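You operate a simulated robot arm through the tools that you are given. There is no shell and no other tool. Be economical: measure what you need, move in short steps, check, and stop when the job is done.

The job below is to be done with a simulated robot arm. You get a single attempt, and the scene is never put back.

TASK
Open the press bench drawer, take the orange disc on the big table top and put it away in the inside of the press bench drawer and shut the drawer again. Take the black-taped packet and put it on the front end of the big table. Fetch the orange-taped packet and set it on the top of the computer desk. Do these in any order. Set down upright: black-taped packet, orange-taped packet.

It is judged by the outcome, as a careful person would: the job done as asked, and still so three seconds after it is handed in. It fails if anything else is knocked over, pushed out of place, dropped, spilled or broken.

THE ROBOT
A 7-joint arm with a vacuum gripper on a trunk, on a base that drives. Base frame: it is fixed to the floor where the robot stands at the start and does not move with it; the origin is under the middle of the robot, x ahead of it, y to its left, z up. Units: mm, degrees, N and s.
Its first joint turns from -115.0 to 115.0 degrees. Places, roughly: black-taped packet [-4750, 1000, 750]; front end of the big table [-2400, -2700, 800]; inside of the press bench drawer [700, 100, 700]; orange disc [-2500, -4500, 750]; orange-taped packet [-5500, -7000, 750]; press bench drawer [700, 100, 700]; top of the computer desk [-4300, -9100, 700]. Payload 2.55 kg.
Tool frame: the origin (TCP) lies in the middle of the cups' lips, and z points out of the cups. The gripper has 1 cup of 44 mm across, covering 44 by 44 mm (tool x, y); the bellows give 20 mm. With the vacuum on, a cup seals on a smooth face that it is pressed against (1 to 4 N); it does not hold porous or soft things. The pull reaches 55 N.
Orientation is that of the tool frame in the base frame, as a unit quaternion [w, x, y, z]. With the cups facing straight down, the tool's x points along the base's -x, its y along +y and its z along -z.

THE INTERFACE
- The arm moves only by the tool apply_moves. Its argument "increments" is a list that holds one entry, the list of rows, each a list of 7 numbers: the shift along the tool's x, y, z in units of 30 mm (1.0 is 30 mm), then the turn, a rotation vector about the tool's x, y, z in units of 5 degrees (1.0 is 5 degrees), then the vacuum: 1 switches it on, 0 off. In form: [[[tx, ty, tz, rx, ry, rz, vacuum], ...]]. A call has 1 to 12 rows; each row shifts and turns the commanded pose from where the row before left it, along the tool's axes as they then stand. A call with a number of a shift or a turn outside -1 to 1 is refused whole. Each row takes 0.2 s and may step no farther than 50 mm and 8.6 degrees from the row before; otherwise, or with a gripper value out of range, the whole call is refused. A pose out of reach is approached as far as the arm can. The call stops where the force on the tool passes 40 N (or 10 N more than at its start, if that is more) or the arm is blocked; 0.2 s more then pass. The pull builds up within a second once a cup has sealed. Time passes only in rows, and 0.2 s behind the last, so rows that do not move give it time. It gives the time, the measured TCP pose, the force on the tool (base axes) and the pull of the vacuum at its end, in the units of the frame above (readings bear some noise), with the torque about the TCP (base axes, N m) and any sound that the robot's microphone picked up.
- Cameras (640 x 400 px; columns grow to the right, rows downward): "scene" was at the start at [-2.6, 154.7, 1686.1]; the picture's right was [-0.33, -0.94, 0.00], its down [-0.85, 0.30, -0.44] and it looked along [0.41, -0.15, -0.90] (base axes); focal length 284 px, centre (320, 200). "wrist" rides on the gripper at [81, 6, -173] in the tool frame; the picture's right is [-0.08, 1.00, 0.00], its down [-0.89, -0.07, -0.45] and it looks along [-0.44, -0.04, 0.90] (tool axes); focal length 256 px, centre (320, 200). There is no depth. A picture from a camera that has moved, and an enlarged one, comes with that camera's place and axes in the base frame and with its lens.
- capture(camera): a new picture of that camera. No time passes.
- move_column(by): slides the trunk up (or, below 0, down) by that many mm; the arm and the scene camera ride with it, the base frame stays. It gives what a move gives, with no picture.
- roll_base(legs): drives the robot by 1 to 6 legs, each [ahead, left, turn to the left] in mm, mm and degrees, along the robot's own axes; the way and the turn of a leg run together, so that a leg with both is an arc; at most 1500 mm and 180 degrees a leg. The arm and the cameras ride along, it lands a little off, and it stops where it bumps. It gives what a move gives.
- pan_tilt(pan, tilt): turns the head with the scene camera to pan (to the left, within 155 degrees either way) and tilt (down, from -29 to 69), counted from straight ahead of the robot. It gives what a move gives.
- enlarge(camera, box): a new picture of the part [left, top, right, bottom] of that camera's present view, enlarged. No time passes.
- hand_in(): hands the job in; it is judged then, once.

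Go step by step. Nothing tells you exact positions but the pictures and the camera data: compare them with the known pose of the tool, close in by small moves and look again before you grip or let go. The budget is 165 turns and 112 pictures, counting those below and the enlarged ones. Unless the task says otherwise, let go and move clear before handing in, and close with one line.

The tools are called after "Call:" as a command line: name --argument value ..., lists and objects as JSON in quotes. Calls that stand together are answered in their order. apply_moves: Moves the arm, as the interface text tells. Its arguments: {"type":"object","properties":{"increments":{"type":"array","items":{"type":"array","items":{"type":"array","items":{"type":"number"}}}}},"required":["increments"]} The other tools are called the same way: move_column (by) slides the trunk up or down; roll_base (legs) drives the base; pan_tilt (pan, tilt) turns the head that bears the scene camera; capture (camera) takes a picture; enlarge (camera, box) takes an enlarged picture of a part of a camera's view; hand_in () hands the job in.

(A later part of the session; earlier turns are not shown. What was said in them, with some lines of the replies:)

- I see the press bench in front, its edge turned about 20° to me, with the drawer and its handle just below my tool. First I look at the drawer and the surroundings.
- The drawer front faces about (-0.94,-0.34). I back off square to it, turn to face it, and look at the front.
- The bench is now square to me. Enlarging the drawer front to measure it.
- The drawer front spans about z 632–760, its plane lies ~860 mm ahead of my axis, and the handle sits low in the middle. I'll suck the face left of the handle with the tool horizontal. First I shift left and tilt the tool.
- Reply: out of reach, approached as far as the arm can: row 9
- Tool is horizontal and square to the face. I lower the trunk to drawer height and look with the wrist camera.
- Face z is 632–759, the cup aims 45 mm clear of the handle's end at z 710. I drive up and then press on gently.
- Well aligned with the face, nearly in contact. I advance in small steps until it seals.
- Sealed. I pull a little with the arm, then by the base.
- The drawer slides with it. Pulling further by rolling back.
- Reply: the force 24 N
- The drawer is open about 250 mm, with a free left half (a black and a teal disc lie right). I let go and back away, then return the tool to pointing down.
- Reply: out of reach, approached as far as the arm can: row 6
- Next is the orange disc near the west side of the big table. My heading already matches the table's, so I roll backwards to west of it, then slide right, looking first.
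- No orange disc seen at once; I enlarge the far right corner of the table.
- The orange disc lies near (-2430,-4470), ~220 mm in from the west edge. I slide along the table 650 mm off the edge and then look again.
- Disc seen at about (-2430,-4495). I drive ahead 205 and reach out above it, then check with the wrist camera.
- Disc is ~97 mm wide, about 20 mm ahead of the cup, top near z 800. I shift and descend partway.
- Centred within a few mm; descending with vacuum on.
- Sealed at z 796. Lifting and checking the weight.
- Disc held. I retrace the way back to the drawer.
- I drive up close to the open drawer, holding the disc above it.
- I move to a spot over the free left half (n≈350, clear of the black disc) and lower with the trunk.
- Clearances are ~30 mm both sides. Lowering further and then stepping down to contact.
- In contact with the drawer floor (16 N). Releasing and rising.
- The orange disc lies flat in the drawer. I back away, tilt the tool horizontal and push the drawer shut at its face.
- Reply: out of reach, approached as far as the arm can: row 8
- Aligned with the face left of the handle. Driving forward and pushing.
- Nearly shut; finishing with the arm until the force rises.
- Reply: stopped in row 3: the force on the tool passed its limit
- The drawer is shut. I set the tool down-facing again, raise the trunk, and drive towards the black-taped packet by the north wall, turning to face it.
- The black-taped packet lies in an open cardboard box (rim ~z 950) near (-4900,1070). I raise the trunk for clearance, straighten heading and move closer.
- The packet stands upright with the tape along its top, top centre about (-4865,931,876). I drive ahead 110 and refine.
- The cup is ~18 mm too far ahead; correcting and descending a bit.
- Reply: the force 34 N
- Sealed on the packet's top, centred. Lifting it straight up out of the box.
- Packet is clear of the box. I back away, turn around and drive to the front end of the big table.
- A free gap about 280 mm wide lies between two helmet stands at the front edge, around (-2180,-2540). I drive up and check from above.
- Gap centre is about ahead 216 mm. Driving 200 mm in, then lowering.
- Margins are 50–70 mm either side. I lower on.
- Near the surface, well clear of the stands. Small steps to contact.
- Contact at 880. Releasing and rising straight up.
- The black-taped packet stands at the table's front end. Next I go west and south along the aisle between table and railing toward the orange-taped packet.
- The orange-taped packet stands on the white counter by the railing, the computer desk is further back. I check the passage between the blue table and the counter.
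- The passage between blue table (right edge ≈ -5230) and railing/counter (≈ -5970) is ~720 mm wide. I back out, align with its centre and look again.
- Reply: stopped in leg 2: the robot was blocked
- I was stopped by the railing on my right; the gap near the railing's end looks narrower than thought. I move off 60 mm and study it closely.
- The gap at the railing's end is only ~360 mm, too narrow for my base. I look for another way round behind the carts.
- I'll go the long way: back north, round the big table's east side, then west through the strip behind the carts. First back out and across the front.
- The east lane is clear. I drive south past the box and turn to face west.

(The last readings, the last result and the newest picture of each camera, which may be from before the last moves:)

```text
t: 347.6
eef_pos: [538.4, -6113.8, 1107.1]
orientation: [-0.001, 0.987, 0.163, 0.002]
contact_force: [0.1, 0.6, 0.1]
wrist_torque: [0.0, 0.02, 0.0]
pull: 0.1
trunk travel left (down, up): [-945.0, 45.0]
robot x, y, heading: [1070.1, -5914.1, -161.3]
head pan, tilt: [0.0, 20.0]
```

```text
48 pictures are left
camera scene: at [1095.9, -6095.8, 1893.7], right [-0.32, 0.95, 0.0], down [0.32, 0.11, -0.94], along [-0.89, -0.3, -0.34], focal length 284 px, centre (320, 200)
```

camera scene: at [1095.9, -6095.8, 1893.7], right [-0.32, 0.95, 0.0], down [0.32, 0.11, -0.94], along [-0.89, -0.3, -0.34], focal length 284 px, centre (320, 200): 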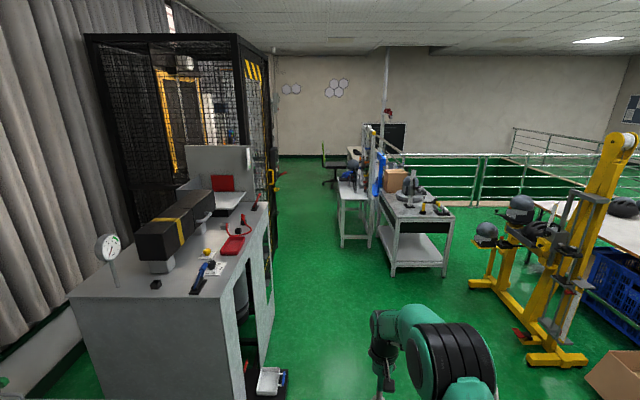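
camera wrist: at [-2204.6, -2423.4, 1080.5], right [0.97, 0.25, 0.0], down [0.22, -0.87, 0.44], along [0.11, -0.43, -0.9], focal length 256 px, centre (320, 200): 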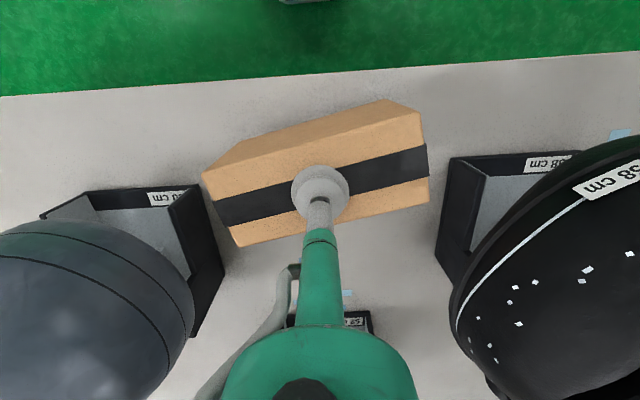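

A clear lane ~800 mm wide leads west between cage and frame table. I go forward past the tray on the floor, shift, and look again.

Call:
roll_base --legs '[[1000, 0, 0], [900, 0, 0], [0, 250, 0]]'

Call:
pan_tilt --pan 0 --tilt 35

Call:
capture --camera "scene"

```text
t: 358.6
eef_pos: [-1171.8, -6982.7, 1107.6]
orientation: [-0.001, 0.986, 0.169, 0.002]
contact_force: [-0.9, 0.6, 0.3]
wrist_torque: [0.02, -0.04, -0.01]
pull: 0.1
trunk travel left (down, up): [-945.0, 45.0]
robot x, y, heading: [-642.0, -6778.6, -160.6]
head pan, tilt: [0.0, 20.0]
```

```text
t: 359.3
eef_pos: [-1172.0, -6983.2, 1106.5]
orientation: [-0.001, 0.986, 0.169, 0.002]
contact_force: [0.1, -0.8, -0.6]
wrist_torque: [0.01, 0.09, -0.01]
pull: 0.0
trunk travel left (down, up): [-945.0, 45.0]
robot x, y, heading: [-638.2, -6780.0, -160.9]
head pan, tilt: [0.0, 35.0]
```

```text
47 pictures are left
camera scene: at [-609.4, -6955.7, 1870.0], right [-0.33, 0.94, 0.0], down [0.54, 0.19, -0.82], along [-0.77, -0.27, -0.57], focal length 284 px, centre (320, 200)
```

scene: 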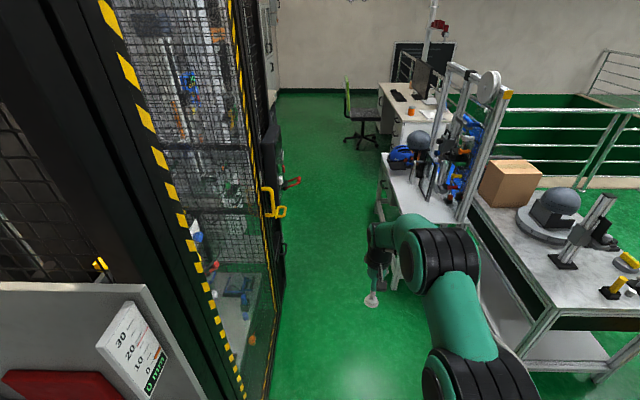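

Lane confirmed: table edge ≈ -5780, cage ≈ -6600, and I'm centred. Driving west through it.

Call:
roll_base --legs '[[1300, 0, 0], [1300, 0, 0], [300, 0, 0]]'

Call:
pan_tilt --pan -15 --tilt 30

Call:
capture --camera "scene"

Call:
pan_tilt --pan 45 --tilt 30

Call:
capture --camera "scene"

```text
t: 373.6
eef_pos: [-3906.4, -7910.3, 1106.9]
orientation: [-0.001, 0.986, 0.166, 0.002]
contact_force: [0.5, 0.2, 0.1]
wrist_torque: [0.03, 0.03, -0.01]
pull: 0.1
trunk travel left (down, up): [-945.0, 45.0]
robot x, y, heading: [-3373.7, -7709.4, -161.2]
head pan, tilt: [0.0, 35.0]
```

```text
t: 374.4
eef_pos: [-3907.0, -7909.6, 1107.4]
orientation: [-0.002, 0.986, 0.166, 0.003]
contact_force: [-0.9, 0.7, 0.5]
wrist_torque: [-0.03, -0.03, 0.01]
pull: 0.1
trunk travel left (down, up): [-945.0, 45.0]
robot x, y, heading: [-3372.5, -7710.9, -161.1]
head pan, tilt: [-15.0, 30.0]
```

```text
46 pictures are left
camera scene: at [-3350.1, -7864.4, 1877.6], right [-0.07, 1.0, 0.0], down [0.5, 0.03, -0.87], along [-0.86, -0.06, -0.5], focal length 284 px, centre (320, 200)
```

scene: 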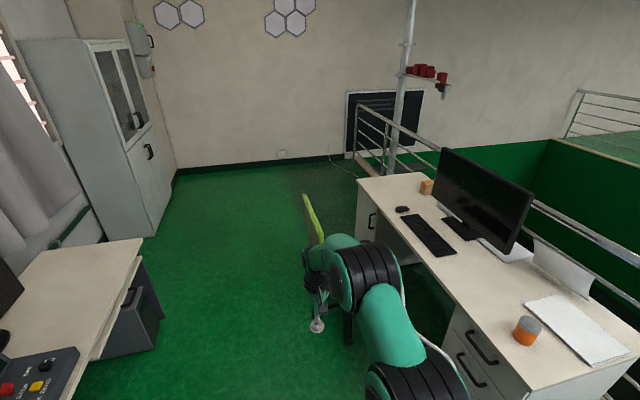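

```text
t: 375.6
eef_pos: [-3906.9, -7909.0, 1107.9]
orientation: [-0.001, 0.986, 0.167, 0.002]
contact_force: [-0.3, 0.4, -0.8]
wrist_torque: [-0.01, 0.03, 0.02]
pull: 0.0
trunk travel left (down, up): [-945.0, 45.0]
robot x, y, heading: [-3374.6, -7711.7, -161.0]
head pan, tilt: [45.0, 30.0]
```

```text
45 pictures are left
camera scene: at [-3300.1, -7939.5, 1877.7], right [-0.9, 0.44, 0.0], down [0.22, 0.45, -0.87], along [-0.38, -0.78, -0.5], focal length 284 px, centre (320, 200)
```

scene: 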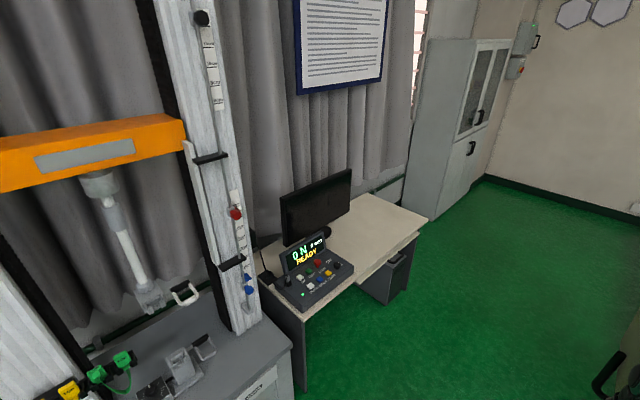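

Now I'm in the south-west area. The packet sits ~430 mm in from both the south edge and west end of the counter. I take a closer look at it.

Call:
pan_tilt --pan -20 --tilt 25

Call:
enlarge --camera "scene" --box '[280, 100, 440, 250]'

```text
t: 377.0
eef_pos: [-3906.2, -7909.6, 1107.3]
orientation: [-0.002, 0.986, 0.166, 0.002]
contact_force: [0.3, 0.3, 0.1]
wrist_torque: [0.03, 0.0, 0.01]
pull: 0.0
trunk travel left (down, up): [-945.0, 45.0]
robot x, y, heading: [-3377.6, -7710.2, -161.1]
head pan, tilt: [-20.0, 25.0]
```

```text
2.67 times, centred on (360, 175) of scene
camera zoom: at [-3352.2, -7856.5, 1885.6], right [0.02, 1.0, 0.0], down [0.42, -0.01, -0.91], along [-0.91, 0.02, -0.42], focal length 758 px, centre (213, 267)
```

zoom: 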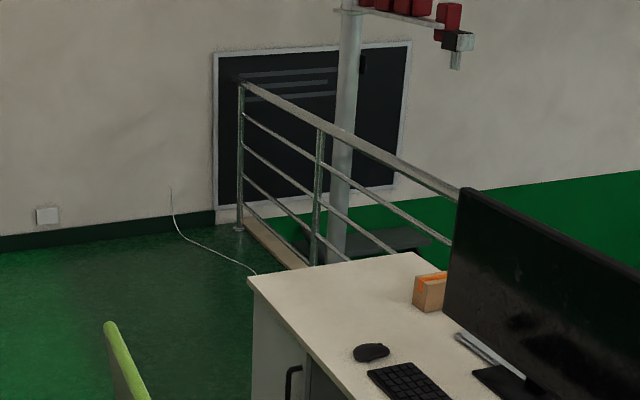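

The packet's west side is ~345 mm from the counter's west end. I go round the chair to the west side, turn to face east and look.

Call:
roll_base --legs '[[0, 480, 0], [1300, 0, 0], [1350, 0, 0], [0, 0, -90], [0, 0, -90], [0, 1000, 0]]'

Call:
pan_tilt --pan 15 --tilt 42

Call:
capture --camera "scene"

```text
t: 404.7
eef_pos: [-5495.5, -7858.3, 1107.4]
orientation: [-0.002, -0.167, 0.986, -0.001]
contact_force: [-0.6, 0.8, 0.1]
wrist_torque: [-0.01, 0.05, -0.01]
pull: 0.0
trunk travel left (down, up): [-945.0, 45.0]
robot x, y, heading: [-6026.7, -8060.1, 18.9]
head pan, tilt: [-20.0, 25.0]
```

```text
t: 405.7
eef_pos: [-5495.8, -7860.2, 1107.5]
orientation: [-0.002, -0.167, 0.986, -0.002]
contact_force: [-0.3, 0.1, -0.9]
wrist_torque: [-0.01, -0.01, 0.0]
pull: 0.0
trunk travel left (down, up): [-945.0, 45.0]
robot x, y, heading: [-6028.5, -8062.1, 18.7]
head pan, tilt: [15.0, 42.0]
```

```text
43 pictures are left
camera scene: at [-6074.5, -7868.4, 1859.4], right [0.56, -0.83, 0.0], down [-0.55, -0.37, -0.74], along [0.62, 0.42, -0.67], focal length 284 px, centre (320, 200)
```

scene: 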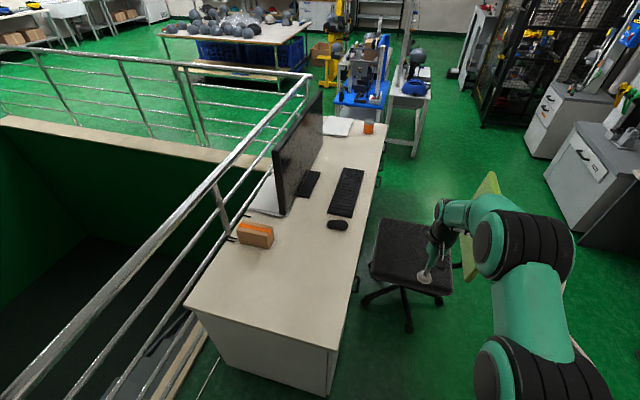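

Call:
enlarge --camera "scene" --box '[170, 120, 410, 370]'

```text
1.60 times, centred on (290, 245) of scene
camera zoom: at [-6074.5, -7868.4, 1859.4], right [0.56, -0.83, 0.0], down [-0.55, -0.37, -0.74], along [0.62, 0.42, -0.67], focal length 454 px, centre (368, 128)
```

zoom: 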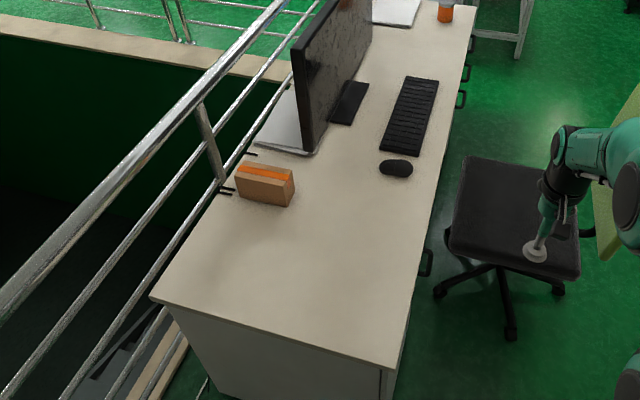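

The packet's long face looks west, 360 mm inside the west end. I test here how far the vertical tool really reaches.

Call:
apply_moves --increments '[[[-1, 0, 0, 0, 0, 0, 0], [-1, 0, 0, 0, 0, 0, 0], [-1, 0, 0, 0, 0, 0, 0], [-1, 0, 0, 0, 0, 0, 0], [-1, 0, 0, 0, 0, 0, 0]]]'

Call:
pan_tilt --pan -100 --tilt 69

Call:
capture --camera "scene"

```text
t: 406.9
eef_pos: [-5436.7, -7840.2, 1088.2]
orientation: [-0.001, -0.166, 0.986, -0.001]
contact_force: [0.0, -0.2, 0.0]
wrist_torque: [0.0, -0.01, -0.01]
pull: 0.0
out of reach, approached as far as the arm can: row 2, 3, 4, 5
trunk travel left (down, up): [-945.0, 45.0]
robot x, y, heading: [-6028.6, -8060.3, 19.0]
head pan, tilt: [15.0, 42.0]
```

```text
t: 408.8
eef_pos: [-5437.3, -7840.4, 1089.8]
orientation: [-0.001, -0.167, 0.986, -0.001]
contact_force: [-0.8, 0.0, -0.5]
wrist_torque: [-0.01, -0.02, -0.02]
pull: 0.0
trunk travel left (down, up): [-945.0, 45.0]
robot x, y, heading: [-6028.1, -8065.3, 18.5]
head pan, tilt: [-100.0, 68.8]
```

```text
41 pictures are left
camera scene: at [-6135.0, -7970.4, 1826.2], right [-0.99, -0.16, 0.0], down [-0.15, 0.92, -0.36], along [0.06, -0.36, -0.93], focal length 284 px, centre (320, 200)
```

scene: 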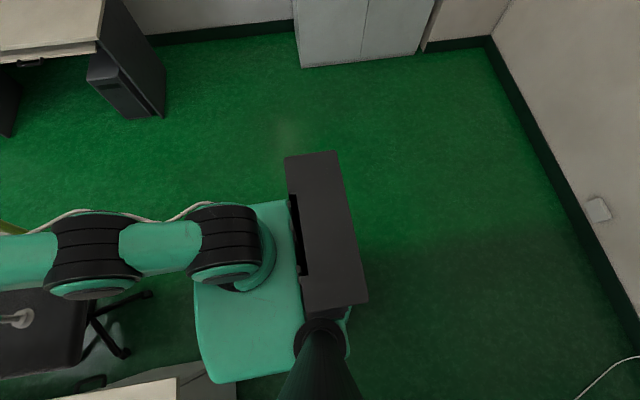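

Vertical reach is ~640 mm at most, and the wrist pictures show my base front is ~285 mm ahead of the axis. I slide north to line up with the packet and look.

Call:
apply_moves --increments '[[[1, 0, 0, 0, 0, 0, 0], [1, 0, 0, 0, 0, 0, 0], [0.5, 0, -0.6, 0, 0, 0, 0]]]'

Call:
roll_base --legs '[[0, 660, 0.4]]'

Call:
pan_tilt --pan 0 --tilt 50

Call:
capture --camera "scene"

Call:
capture --camera "wrist"

```text
t: 409.6
eef_pos: [-5509.0, -7865.0, 1108.6]
orientation: [-0.001, -0.167, 0.986, -0.001]
contact_force: [0.0, -0.4, -0.5]
wrist_torque: [0.03, -0.05, 0.02]
pull: 0.0
trunk travel left (down, up): [-945.0, 45.0]
robot x, y, heading: [-6028.9, -8059.3, 19.2]
head pan, tilt: [-100.0, 68.8]
```

```text
t: 413.2
eef_pos: [-5725.3, -7242.8, 1107.3]
orientation: [-0.003, -0.17, 0.985, -0.001]
contact_force: [1.0, -1.0, -0.6]
wrist_torque: [0.0, -0.02, -0.02]
pull: 0.1
trunk travel left (down, up): [-945.0, 45.0]
robot x, y, heading: [-6243.6, -7439.2, 19.7]
head pan, tilt: [-100.0, 68.8]
```

```text
t: 415.0
eef_pos: [-5726.8, -7241.8, 1108.5]
orientation: [-0.002, -0.169, 0.986, -0.002]
contact_force: [-0.9, 0.1, 0.1]
wrist_torque: [0.01, -0.01, -0.04]
pull: 0.0
trunk travel left (down, up): [-945.0, 45.0]
robot x, y, heading: [-6246.3, -7441.9, 19.5]
head pan, tilt: [0.0, 50.0]
```

```text
40 pictures are left
camera scene: at [-6288.6, -7270.8, 1848.1], right [0.33, -0.94, 0.0], down [-0.72, -0.25, -0.64], along [0.61, 0.21, -0.77], focal length 284 px, centre (320, 200)
```

scene: 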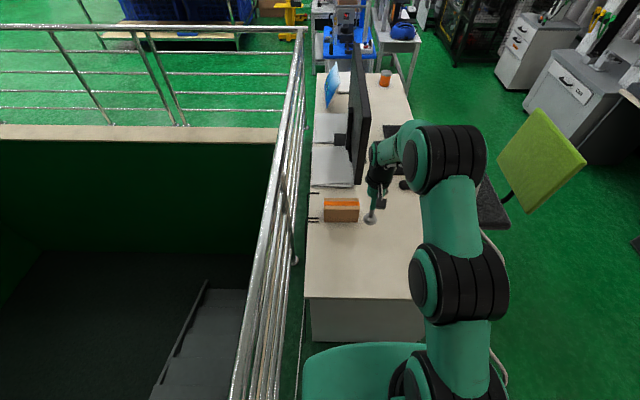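

```text
39 pictures are left
camera wrist: at [-5802.6, -7262.2, 1281.3], right [-0.26, 0.97, 0.0], down [0.87, 0.23, 0.44], along [0.43, 0.11, -0.9], focal length 256 px, centre (320, 200)
```

wrist: 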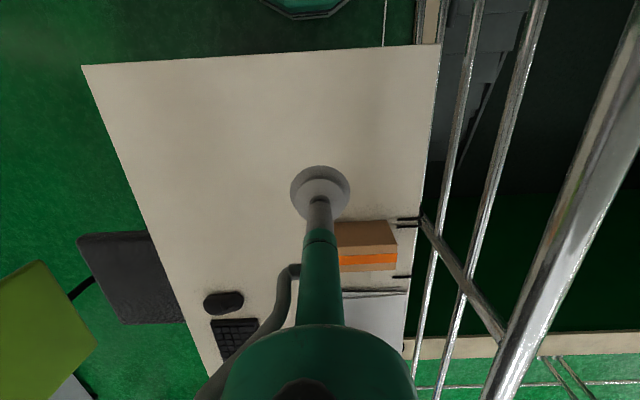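

The packet top centre is ~371 mm in from the edge. I close up to ~300 mm axis-to-edge (15 mm base clearance), adjust the trunk, and check before tilting out.

Call:
roll_base --legs '[[140, 60, -0.5]]'

Call:
move_column --by -85

Call:
apply_moves --increments '[[[0, 0, 0, 0, -1, 0, 0], [0, 0, 0, 0, -1, 0, 0], [-1, 0, 0, 0, 0, 0, 0], [-1, 0, 0, 0, 0, 0, 0]]]'

Call:
capture --camera "wrist"

```text
t: 416.4
eef_pos: [-5612.7, -7144.7, 1108.2]
orientation: [-0.002, -0.166, 0.986, -0.001]
contact_force: [0.4, -0.8, 0.3]
wrist_torque: [-0.04, -0.02, -0.03]
pull: 0.1
trunk travel left (down, up): [-945.0, 45.0]
robot x, y, heading: [-6128.5, -7338.5, 18.8]
head pan, tilt: [0.0, 50.0]
```

```text
t: 417.6
eef_pos: [-5612.0, -7144.4, 1023.5]
orientation: [-0.002, -0.165, 0.986, -0.001]
contact_force: [0.5, -0.6, 0.4]
wrist_torque: [-0.04, 0.04, 0.01]
pull: 0.1
trunk travel left (down, up): [-860.0, 130.0]
robot x, y, heading: [-6134.5, -7338.1, 19.0]
head pan, tilt: [0.0, 50.0]
```

```text
t: 418.6
eef_pos: [-5556.5, -7126.5, 1033.7]
orientation: [0.084, -0.165, 0.983, 0.013]
contact_force: [-0.4, 0.0, 0.7]
wrist_torque: [-0.02, -0.02, 0.03]
pull: 0.0
trunk travel left (down, up): [-860.0, 130.0]
robot x, y, heading: [-6132.4, -7341.0, 18.7]
head pan, tilt: [0.0, 50.0]
```

```text
38 pictures are left
camera wrist: at [-5660.0, -7155.0, 1190.1], right [-0.25, 0.97, 0.01], down [0.78, 0.2, 0.59], along [0.57, 0.16, -0.81], focal length 256 px, centre (320, 200)
```

wrist: 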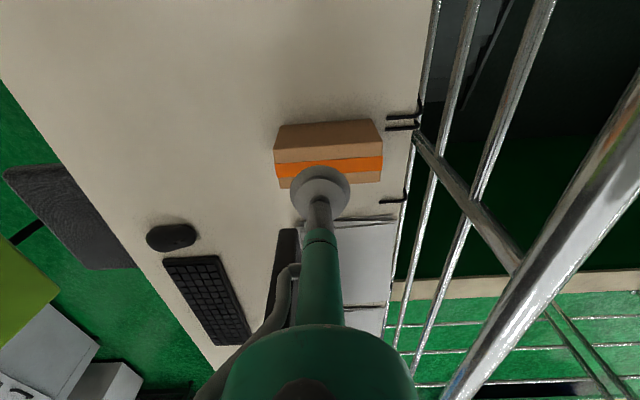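

Packet top centre ≈(-5493,-7093,872); I need 71 mm further out. Moving down toward it with the 10° tilt.

Call:
apply_moves --increments '[[[-0.316, 0.074, 0.93, 0, 0, 0, 0], [-0.316, 0.074, 0.93, 0, 0, 0, 0], [-0.316, 0.074, 0.93, 0, 0, 0, 0], [-0.316, 0.074, 0.93, 0, 0, 0, 0], [-0.316, 0.074, 0.8, 0, 0, 0, 0]]]'

Call:
capture --camera "wrist"

```text
t: 419.8
eef_pos: [-5492.4, -7091.4, 906.6]
orientation: [0.084, -0.165, 0.983, 0.012]
contact_force: [0.3, -0.4, 0.2]
wrist_torque: [-0.01, 0.01, -0.02]
pull: 0.2
trunk travel left (down, up): [-860.0, 130.0]
robot x, y, heading: [-6131.8, -7341.5, 18.8]
head pan, tilt: [0.0, 50.0]
```

```text
37 pictures are left
camera wrist: at [-5596.7, -7121.1, 1063.3], right [-0.25, 0.97, 0.01], down [0.78, 0.2, 0.59], along [0.57, 0.16, -0.81], focal length 256 px, centre (320, 200)
```

wrist: 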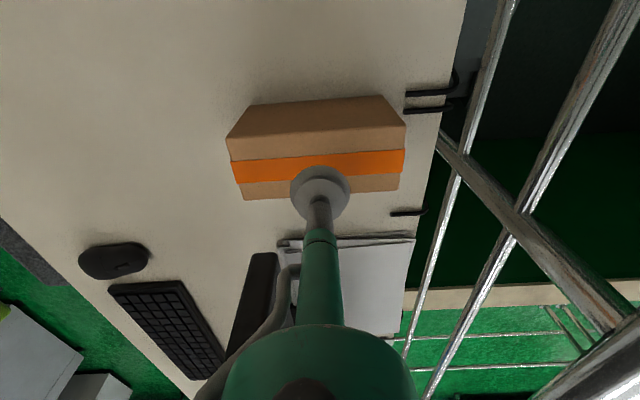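

Reached with the tilt. Now small steps down with vacuum on.

Call:
apply_moves --increments '[[[0, 0, 0.7, 0, 0, 0, 1], [0, 0, 0.4, 0, 0, 0, 1], [0.05, 0, 0.3, 0, 0, 0, 1], [0, 0, 0.2, 0, 0, 0, 1]]]'

Call:
capture --camera "wrist"

```text
t: 420.8
eef_pos: [-5488.5, -7090.3, 859.9]
orientation: [0.084, -0.165, 0.983, 0.014]
contact_force: [0.6, 0.2, 0.1]
wrist_torque: [0.0, -0.01, -0.01]
pull: 0.1
trunk travel left (down, up): [-860.0, 130.0]
robot x, y, heading: [-6132.9, -7340.6, 19.1]
head pan, tilt: [0.0, 50.0]
```

```text
36 pictures are left
camera wrist: at [-5592.1, -7119.4, 1016.3], right [-0.25, 0.97, 0.01], down [0.78, 0.2, 0.59], along [0.57, 0.16, -0.81], focal length 256 px, centre (320, 200)
```

wrist: 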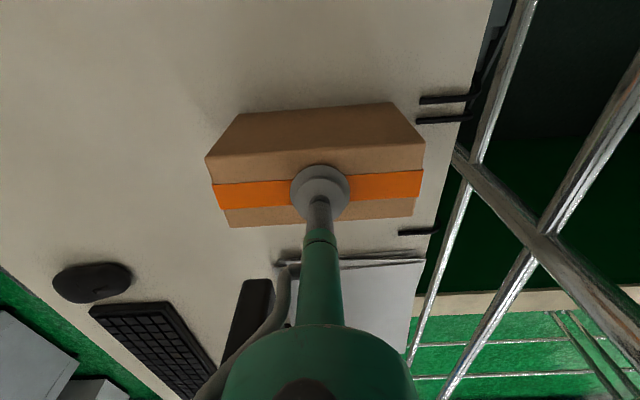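

Call:
apply_moves --increments '[[[0, 0, 0.2, 0, 0, 0, 1], [0, 0, 0.2, 0, 0, 0, 1], [0, 0, 0.1, 0, 0, 0, 1], [0, 0, 0, 0, 0, 0, 1]]]'

```text
t: 421.8
eef_pos: [-5483.7, -7088.0, 849.5]
orientation: [0.088, -0.165, 0.982, 0.014]
contact_force: [1.5, 0.7, 14.3]
wrist_torque: [-0.21, 0.57, 0.03]
pull: 54.9
trunk travel left (down, up): [-860.0, 130.0]
robot x, y, heading: [-6132.5, -7342.3, 18.9]
head pan, tilt: [0.0, 50.0]
```

Sealed despite the tilt. Lifting by the trunk, then pulling in and levelling the tool.

Call:
move_column --by 70

Call:
apply_moves --increments '[[[0.7, 0, -0.3, 0, 0, 0, 1], [0.8, 0, -0.3, 0, 0, 0, 1], [0.8, 0, -0.3, 0, 0, 0, 1], [0.8, 0, -0.3, 0, 0, 0, 1], [0, 0, 0, 0, 0.5, 0, 1], [0, 0, 0, 0, 0.5, 0, 1], [0, 0, 0, 0, 0.5, 0, 1], [0, 0, 0, 0, 0.5, 0, 1], [0, 0, 0, 0, 0, 0, 1]]]'

Call:
move_column --by 60

Call:
capture --camera "wrist"

Call:
capture --camera "scene"

```text
t: 422.9
eef_pos: [-5485.6, -7090.0, 914.4]
orientation: [0.083, -0.166, 0.983, 0.012]
contact_force: [0.1, 0.0, -2.6]
wrist_torque: [-0.05, 0.14, -0.03]
pull: 55.0
trunk travel left (down, up): [-930.0, 60.0]
robot x, y, heading: [-6133.1, -7340.1, 18.9]
head pan, tilt: [0.0, 50.0]
```

```text
t: 424.9
eef_pos: [-5577.7, -7121.6, 933.6]
orientation: [-0.003, -0.166, 0.986, -0.001]
contact_force: [-0.6, -0.9, -2.7]
wrist_torque: [-0.1, 0.12, 0.02]
pull: 54.8
trunk travel left (down, up): [-930.0, 60.0]
robot x, y, heading: [-6131.6, -7340.7, 19.1]
head pan, tilt: [0.0, 50.0]
```

```text
t: 425.9
eef_pos: [-5578.3, -7121.1, 994.2]
orientation: [-0.002, -0.166, 0.986, -0.002]
contact_force: [0.8, -0.4, -3.4]
wrist_torque: [-0.05, 0.09, 0.01]
pull: 54.9
trunk travel left (down, up): [-990.0, 0.0]
robot x, y, heading: [-6135.8, -7342.6, 19.1]
head pan, tilt: [0.0, 50.0]
```

```text
35 pictures are left
camera wrist: at [-5654.8, -7141.2, 1167.9], right [-0.25, 0.97, 0.0], down [0.87, 0.23, 0.44], along [0.43, 0.11, -0.9], focal length 256 px, centre (320, 200)
```

wrist: 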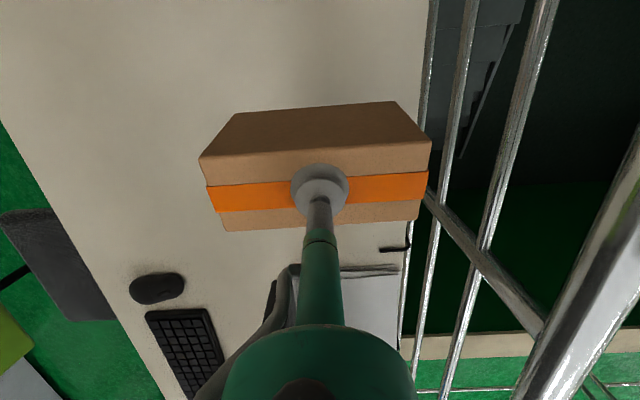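

```text
34 pictures are left
camera scene: at [-6175.4, -7168.2, 1893.2], right [0.32, -0.95, 0.0], down [-0.72, -0.25, -0.64], along [0.61, 0.21, -0.77], focal length 284 px, centre (320, 200)
```

scene: 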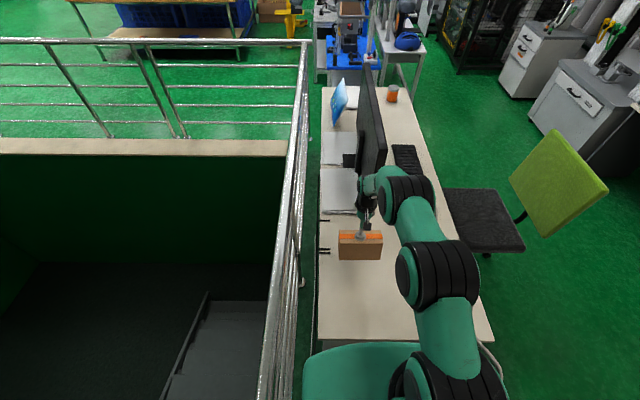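

Packet held upright. I back away, go south past the chair, and turn to face the computer desk.

Call:
roll_base --legs '[[-130, 0, 0], [0, -850, 0], [0, -820, 0], [320, 0, 0], [0, 0, -90]]'

Call:
pan_tilt --pan 25 --tilt 45

Call:
capture --camera "scene"

```text
t: 440.8
eef_pos: [-5179.7, -9407.3, 995.8]
orientation: [-0.002, 0.575, 0.818, 0.002]
contact_force: [0.0, 0.4, -2.6]
wrist_torque: [0.09, 0.02, 0.01]
pull: 54.8
trunk travel left (down, up): [-990.0, 0.0]
robot x, y, heading: [-5407.3, -8855.4, -70.5]
head pan, tilt: [0.0, 50.0]
```

```text
t: 441.7
eef_pos: [-5180.4, -9408.1, 995.8]
orientation: [-0.003, 0.575, 0.818, 0.001]
contact_force: [-0.2, 0.4, -2.9]
wrist_torque: [0.09, 0.03, 0.0]
pull: 55.0
trunk travel left (down, up): [-990.0, 0.0]
robot x, y, heading: [-5406.3, -8853.6, -70.5]
head pan, tilt: [25.0, 45.0]
```

```text
33 pictures are left
camera scene: at [-5202.9, -8799.3, 1900.0], right [-0.71, -0.7, 0.0], down [-0.5, 0.5, -0.71], along [0.5, -0.5, -0.71], focal length 284 px, centre (320, 200)
```

scene: 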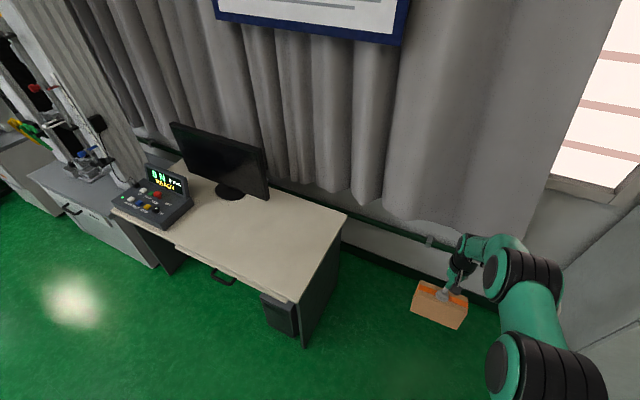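

The desk's west half is free; target about ahead -7180 (x≈-4410,y≈-9250). I shift east and slightly forward.

Call:
roll_base --legs '[[85, 787, -0.5]]'

Call:
pan_tilt --pan 0 --tilt 50

Call:
capture --camera "scene"

Call:
capture --camera "wrist"

```text
t: 445.9
eef_pos: [-4414.8, -9227.2, 995.9]
orientation: [-0.002, 0.577, 0.816, 0.001]
contact_force: [-0.2, 0.9, -3.2]
wrist_torque: [0.09, 0.05, 0.0]
pull: 55.7
trunk travel left (down, up): [-990.0, 0.0]
robot x, y, heading: [-4636.2, -8674.0, -70.7]
head pan, tilt: [25.0, 45.0]
```

```text
t: 446.8
eef_pos: [-4415.0, -9227.4, 994.7]
orientation: [-0.003, 0.577, 0.817, 0.001]
contact_force: [0.4, 0.9, -2.8]
wrist_torque: [0.14, 0.02, -0.01]
pull: 54.9
trunk travel left (down, up): [-990.0, 0.0]
robot x, y, heading: [-4639.9, -8673.9, -70.8]
head pan, tilt: [0.0, 50.0]
```

```text
32 pictures are left
camera scene: at [-4466.3, -8633.6, 1893.2], right [-0.94, -0.33, 0.0], down [-0.25, 0.72, -0.64], along [0.21, -0.61, -0.77], focal length 284 px, centre (320, 200)
```

scene: 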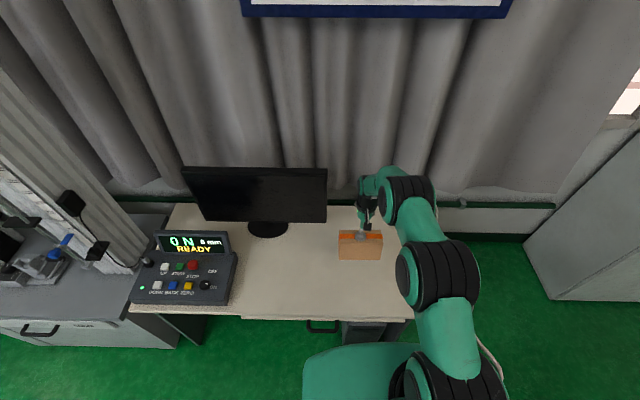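

```text
31 pictures are left
camera wrist: at [-4434.5, -9150.4, 1167.9], right [0.97, 0.26, 0.0], down [0.23, -0.87, 0.44], along [0.11, -0.43, -0.9], focal length 256 px, centre (320, 200)
```

wrist: 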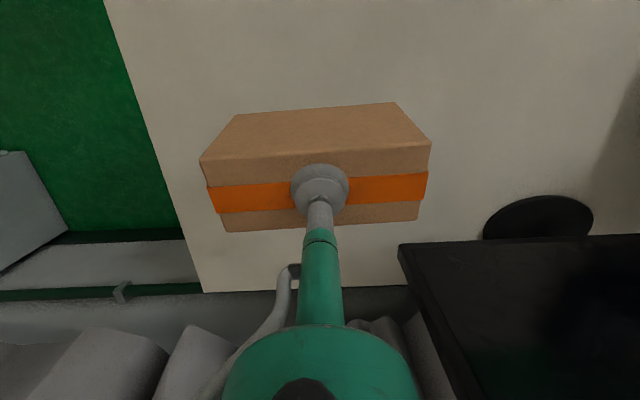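

Spot is clear. Lowering with the trunk, then in small steps.

Call:
move_column --by -110

Call:
apply_moves --increments '[[[0, 0, 0.3, 0, 0, 0, 1], [0, 0, 0.3, 0, 0, 0, 1], [0, 0, 0.2, 0, 0, 0, 1]]]'

Call:
capture --camera "scene"

```text
t: 448.2
eef_pos: [-4415.0, -9228.1, 884.3]
orientation: [-0.002, 0.578, 0.816, 0.001]
contact_force: [-0.2, -0.6, -3.5]
wrist_torque: [0.13, 0.04, 0.0]
pull: 55.1
trunk travel left (down, up): [-880.0, 110.0]
robot x, y, heading: [-4637.4, -8679.4, -70.7]
head pan, tilt: [0.0, 50.0]
```

```text
t: 449.1
eef_pos: [-4415.0, -9226.3, 860.9]
orientation: [-0.004, 0.577, 0.817, 0.002]
contact_force: [-0.5, 0.0, -2.5]
wrist_torque: [0.11, 0.05, -0.01]
pull: 55.0
trunk travel left (down, up): [-880.0, 110.0]
robot x, y, heading: [-4637.6, -8671.5, -70.6]
head pan, tilt: [0.0, 50.0]
```

```text
30 pictures are left
camera scene: at [-4466.1, -8633.7, 1783.2], right [-0.94, -0.33, 0.0], down [-0.25, 0.72, -0.64], along [0.21, -0.61, -0.77], focal length 284 px, centre (320, 200)
```

scene: 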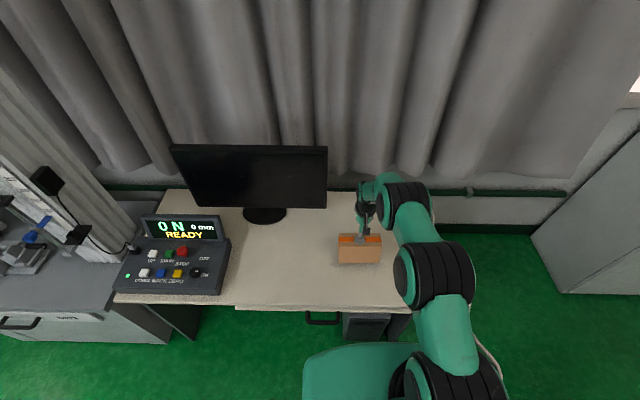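

Call:
apply_moves --increments '[[[0, 0, 0.2, 0, 0, 0, 1], [0, 0, 0.2, 0, 0, 0, 1], [0, 0, 0, 0, 0, 0, 1]]]'

Call:
apply_moves --increments '[[[0, 0, 0.15, 0, 0, 0, 1], [0, 0, 0.15, 0, 0, 0, 1], [0, 0, 0, 0, 0, 0, 1]]]'

```text
t: 449.9
eef_pos: [-4415.0, -9225.9, 847.9]
orientation: [-0.003, 0.577, 0.817, 0.001]
contact_force: [-0.5, -0.3, -2.7]
wrist_torque: [0.09, 0.04, -0.01]
pull: 54.3
trunk travel left (down, up): [-880.0, 110.0]
robot x, y, heading: [-4636.2, -8673.4, -70.8]
head pan, tilt: [0.0, 50.0]
```

```text
t: 450.6
eef_pos: [-4414.9, -9227.9, 844.2]
orientation: [0.001, 0.577, 0.817, 0.0]
contact_force: [-2.0, 4.3, 19.9]
wrist_torque: [0.18, 0.1, -0.02]
pull: 54.8
trunk travel left (down, up): [-880.0, 110.0]
robot x, y, heading: [-4633.0, -8675.5, -70.5]
head pan, tilt: [0.0, 50.0]
```

Contact. Releasing gently and rising.

Call:
apply_moves --increments '[[[0, 0, -0.1, 0, 0, 0, 1], [0, 0, 0, 0, 0, 0, 0], [0, 0, 0, 0, 0, 0, 0], [0, 0, 0, 0, 0, 0, 0], [0, 0, -0.3, 0, 0, 0, 0], [0, 0, -1, 0, 0, 0, 0], [0, 0, -1, 0, 0, 0, 0], [0, 0, -1, 0, 0, 0, 0]]]'

Call:
roll_base --legs '[[-120, 0, 0]]'

Call:
capture --camera "wrist"

Call:
capture --camera "scene"

```text
t: 452.4
eef_pos: [-4414.5, -9226.9, 942.3]
orientation: [-0.003, 0.577, 0.817, 0.0]
contact_force: [0.5, 0.2, 1.2]
wrist_torque: [-0.06, 0.0, -0.01]
pull: 0.1
trunk travel left (down, up): [-880.0, 110.0]
robot x, y, heading: [-4634.2, -8672.0, -70.6]
head pan, tilt: [0.0, 50.0]
```

```text
t: 453.7
eef_pos: [-4454.2, -9115.4, 941.4]
orientation: [-0.003, 0.576, 0.817, 0.001]
contact_force: [-0.2, 0.9, -0.1]
wrist_torque: [-0.01, -0.02, -0.02]
pull: 0.1
trunk travel left (down, up): [-880.0, 110.0]
robot x, y, heading: [-4678.2, -8559.6, -70.6]
head pan, tilt: [0.0, 50.0]
```

```text
29 pictures are left
camera wrist: at [-4474.0, -9037.5, 1115.0], right [0.97, 0.26, 0.0], down [0.23, -0.87, 0.44], along [0.11, -0.43, -0.9], focal length 256 px, centre (320, 200)
```

wrist: 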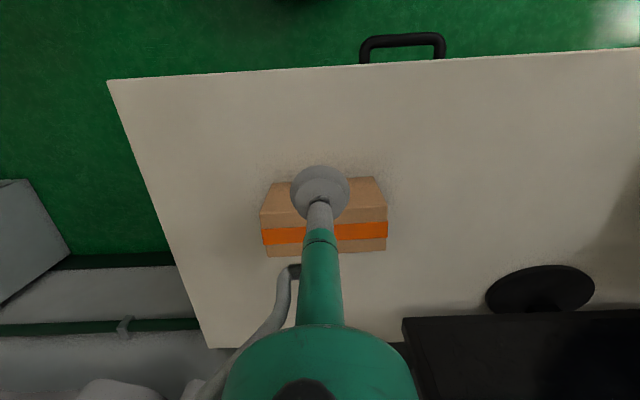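

```text
28 pictures are left
camera scene: at [-4506.2, -8519.8, 1783.1], right [-0.94, -0.33, 0.0], down [-0.25, 0.72, -0.64], along [0.21, -0.61, -0.77], focal length 284 px, centre (320, 200)
```

scene: 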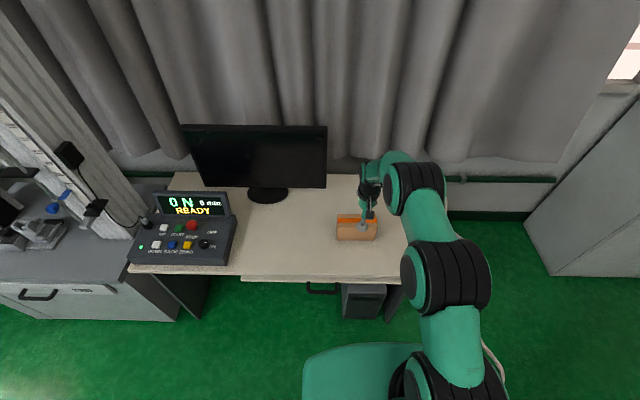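

The orange-taped packet stands upright on the desk and the arm is clear of it. The drawer is shut with the disc inside, and the black-taped packet stands on the table's front end, so I hand in.

Call:
hand_in

```text
The job is handed in.
```

The job is handed in: the orange disc is in the shut press bench drawer, the black-taped packet stands upright on the front end of the big table, and the orange-taped packet stands upright on the computer desk. My base bumped the stair railing once on the way and stopped there; I saw no sign that anything moved.
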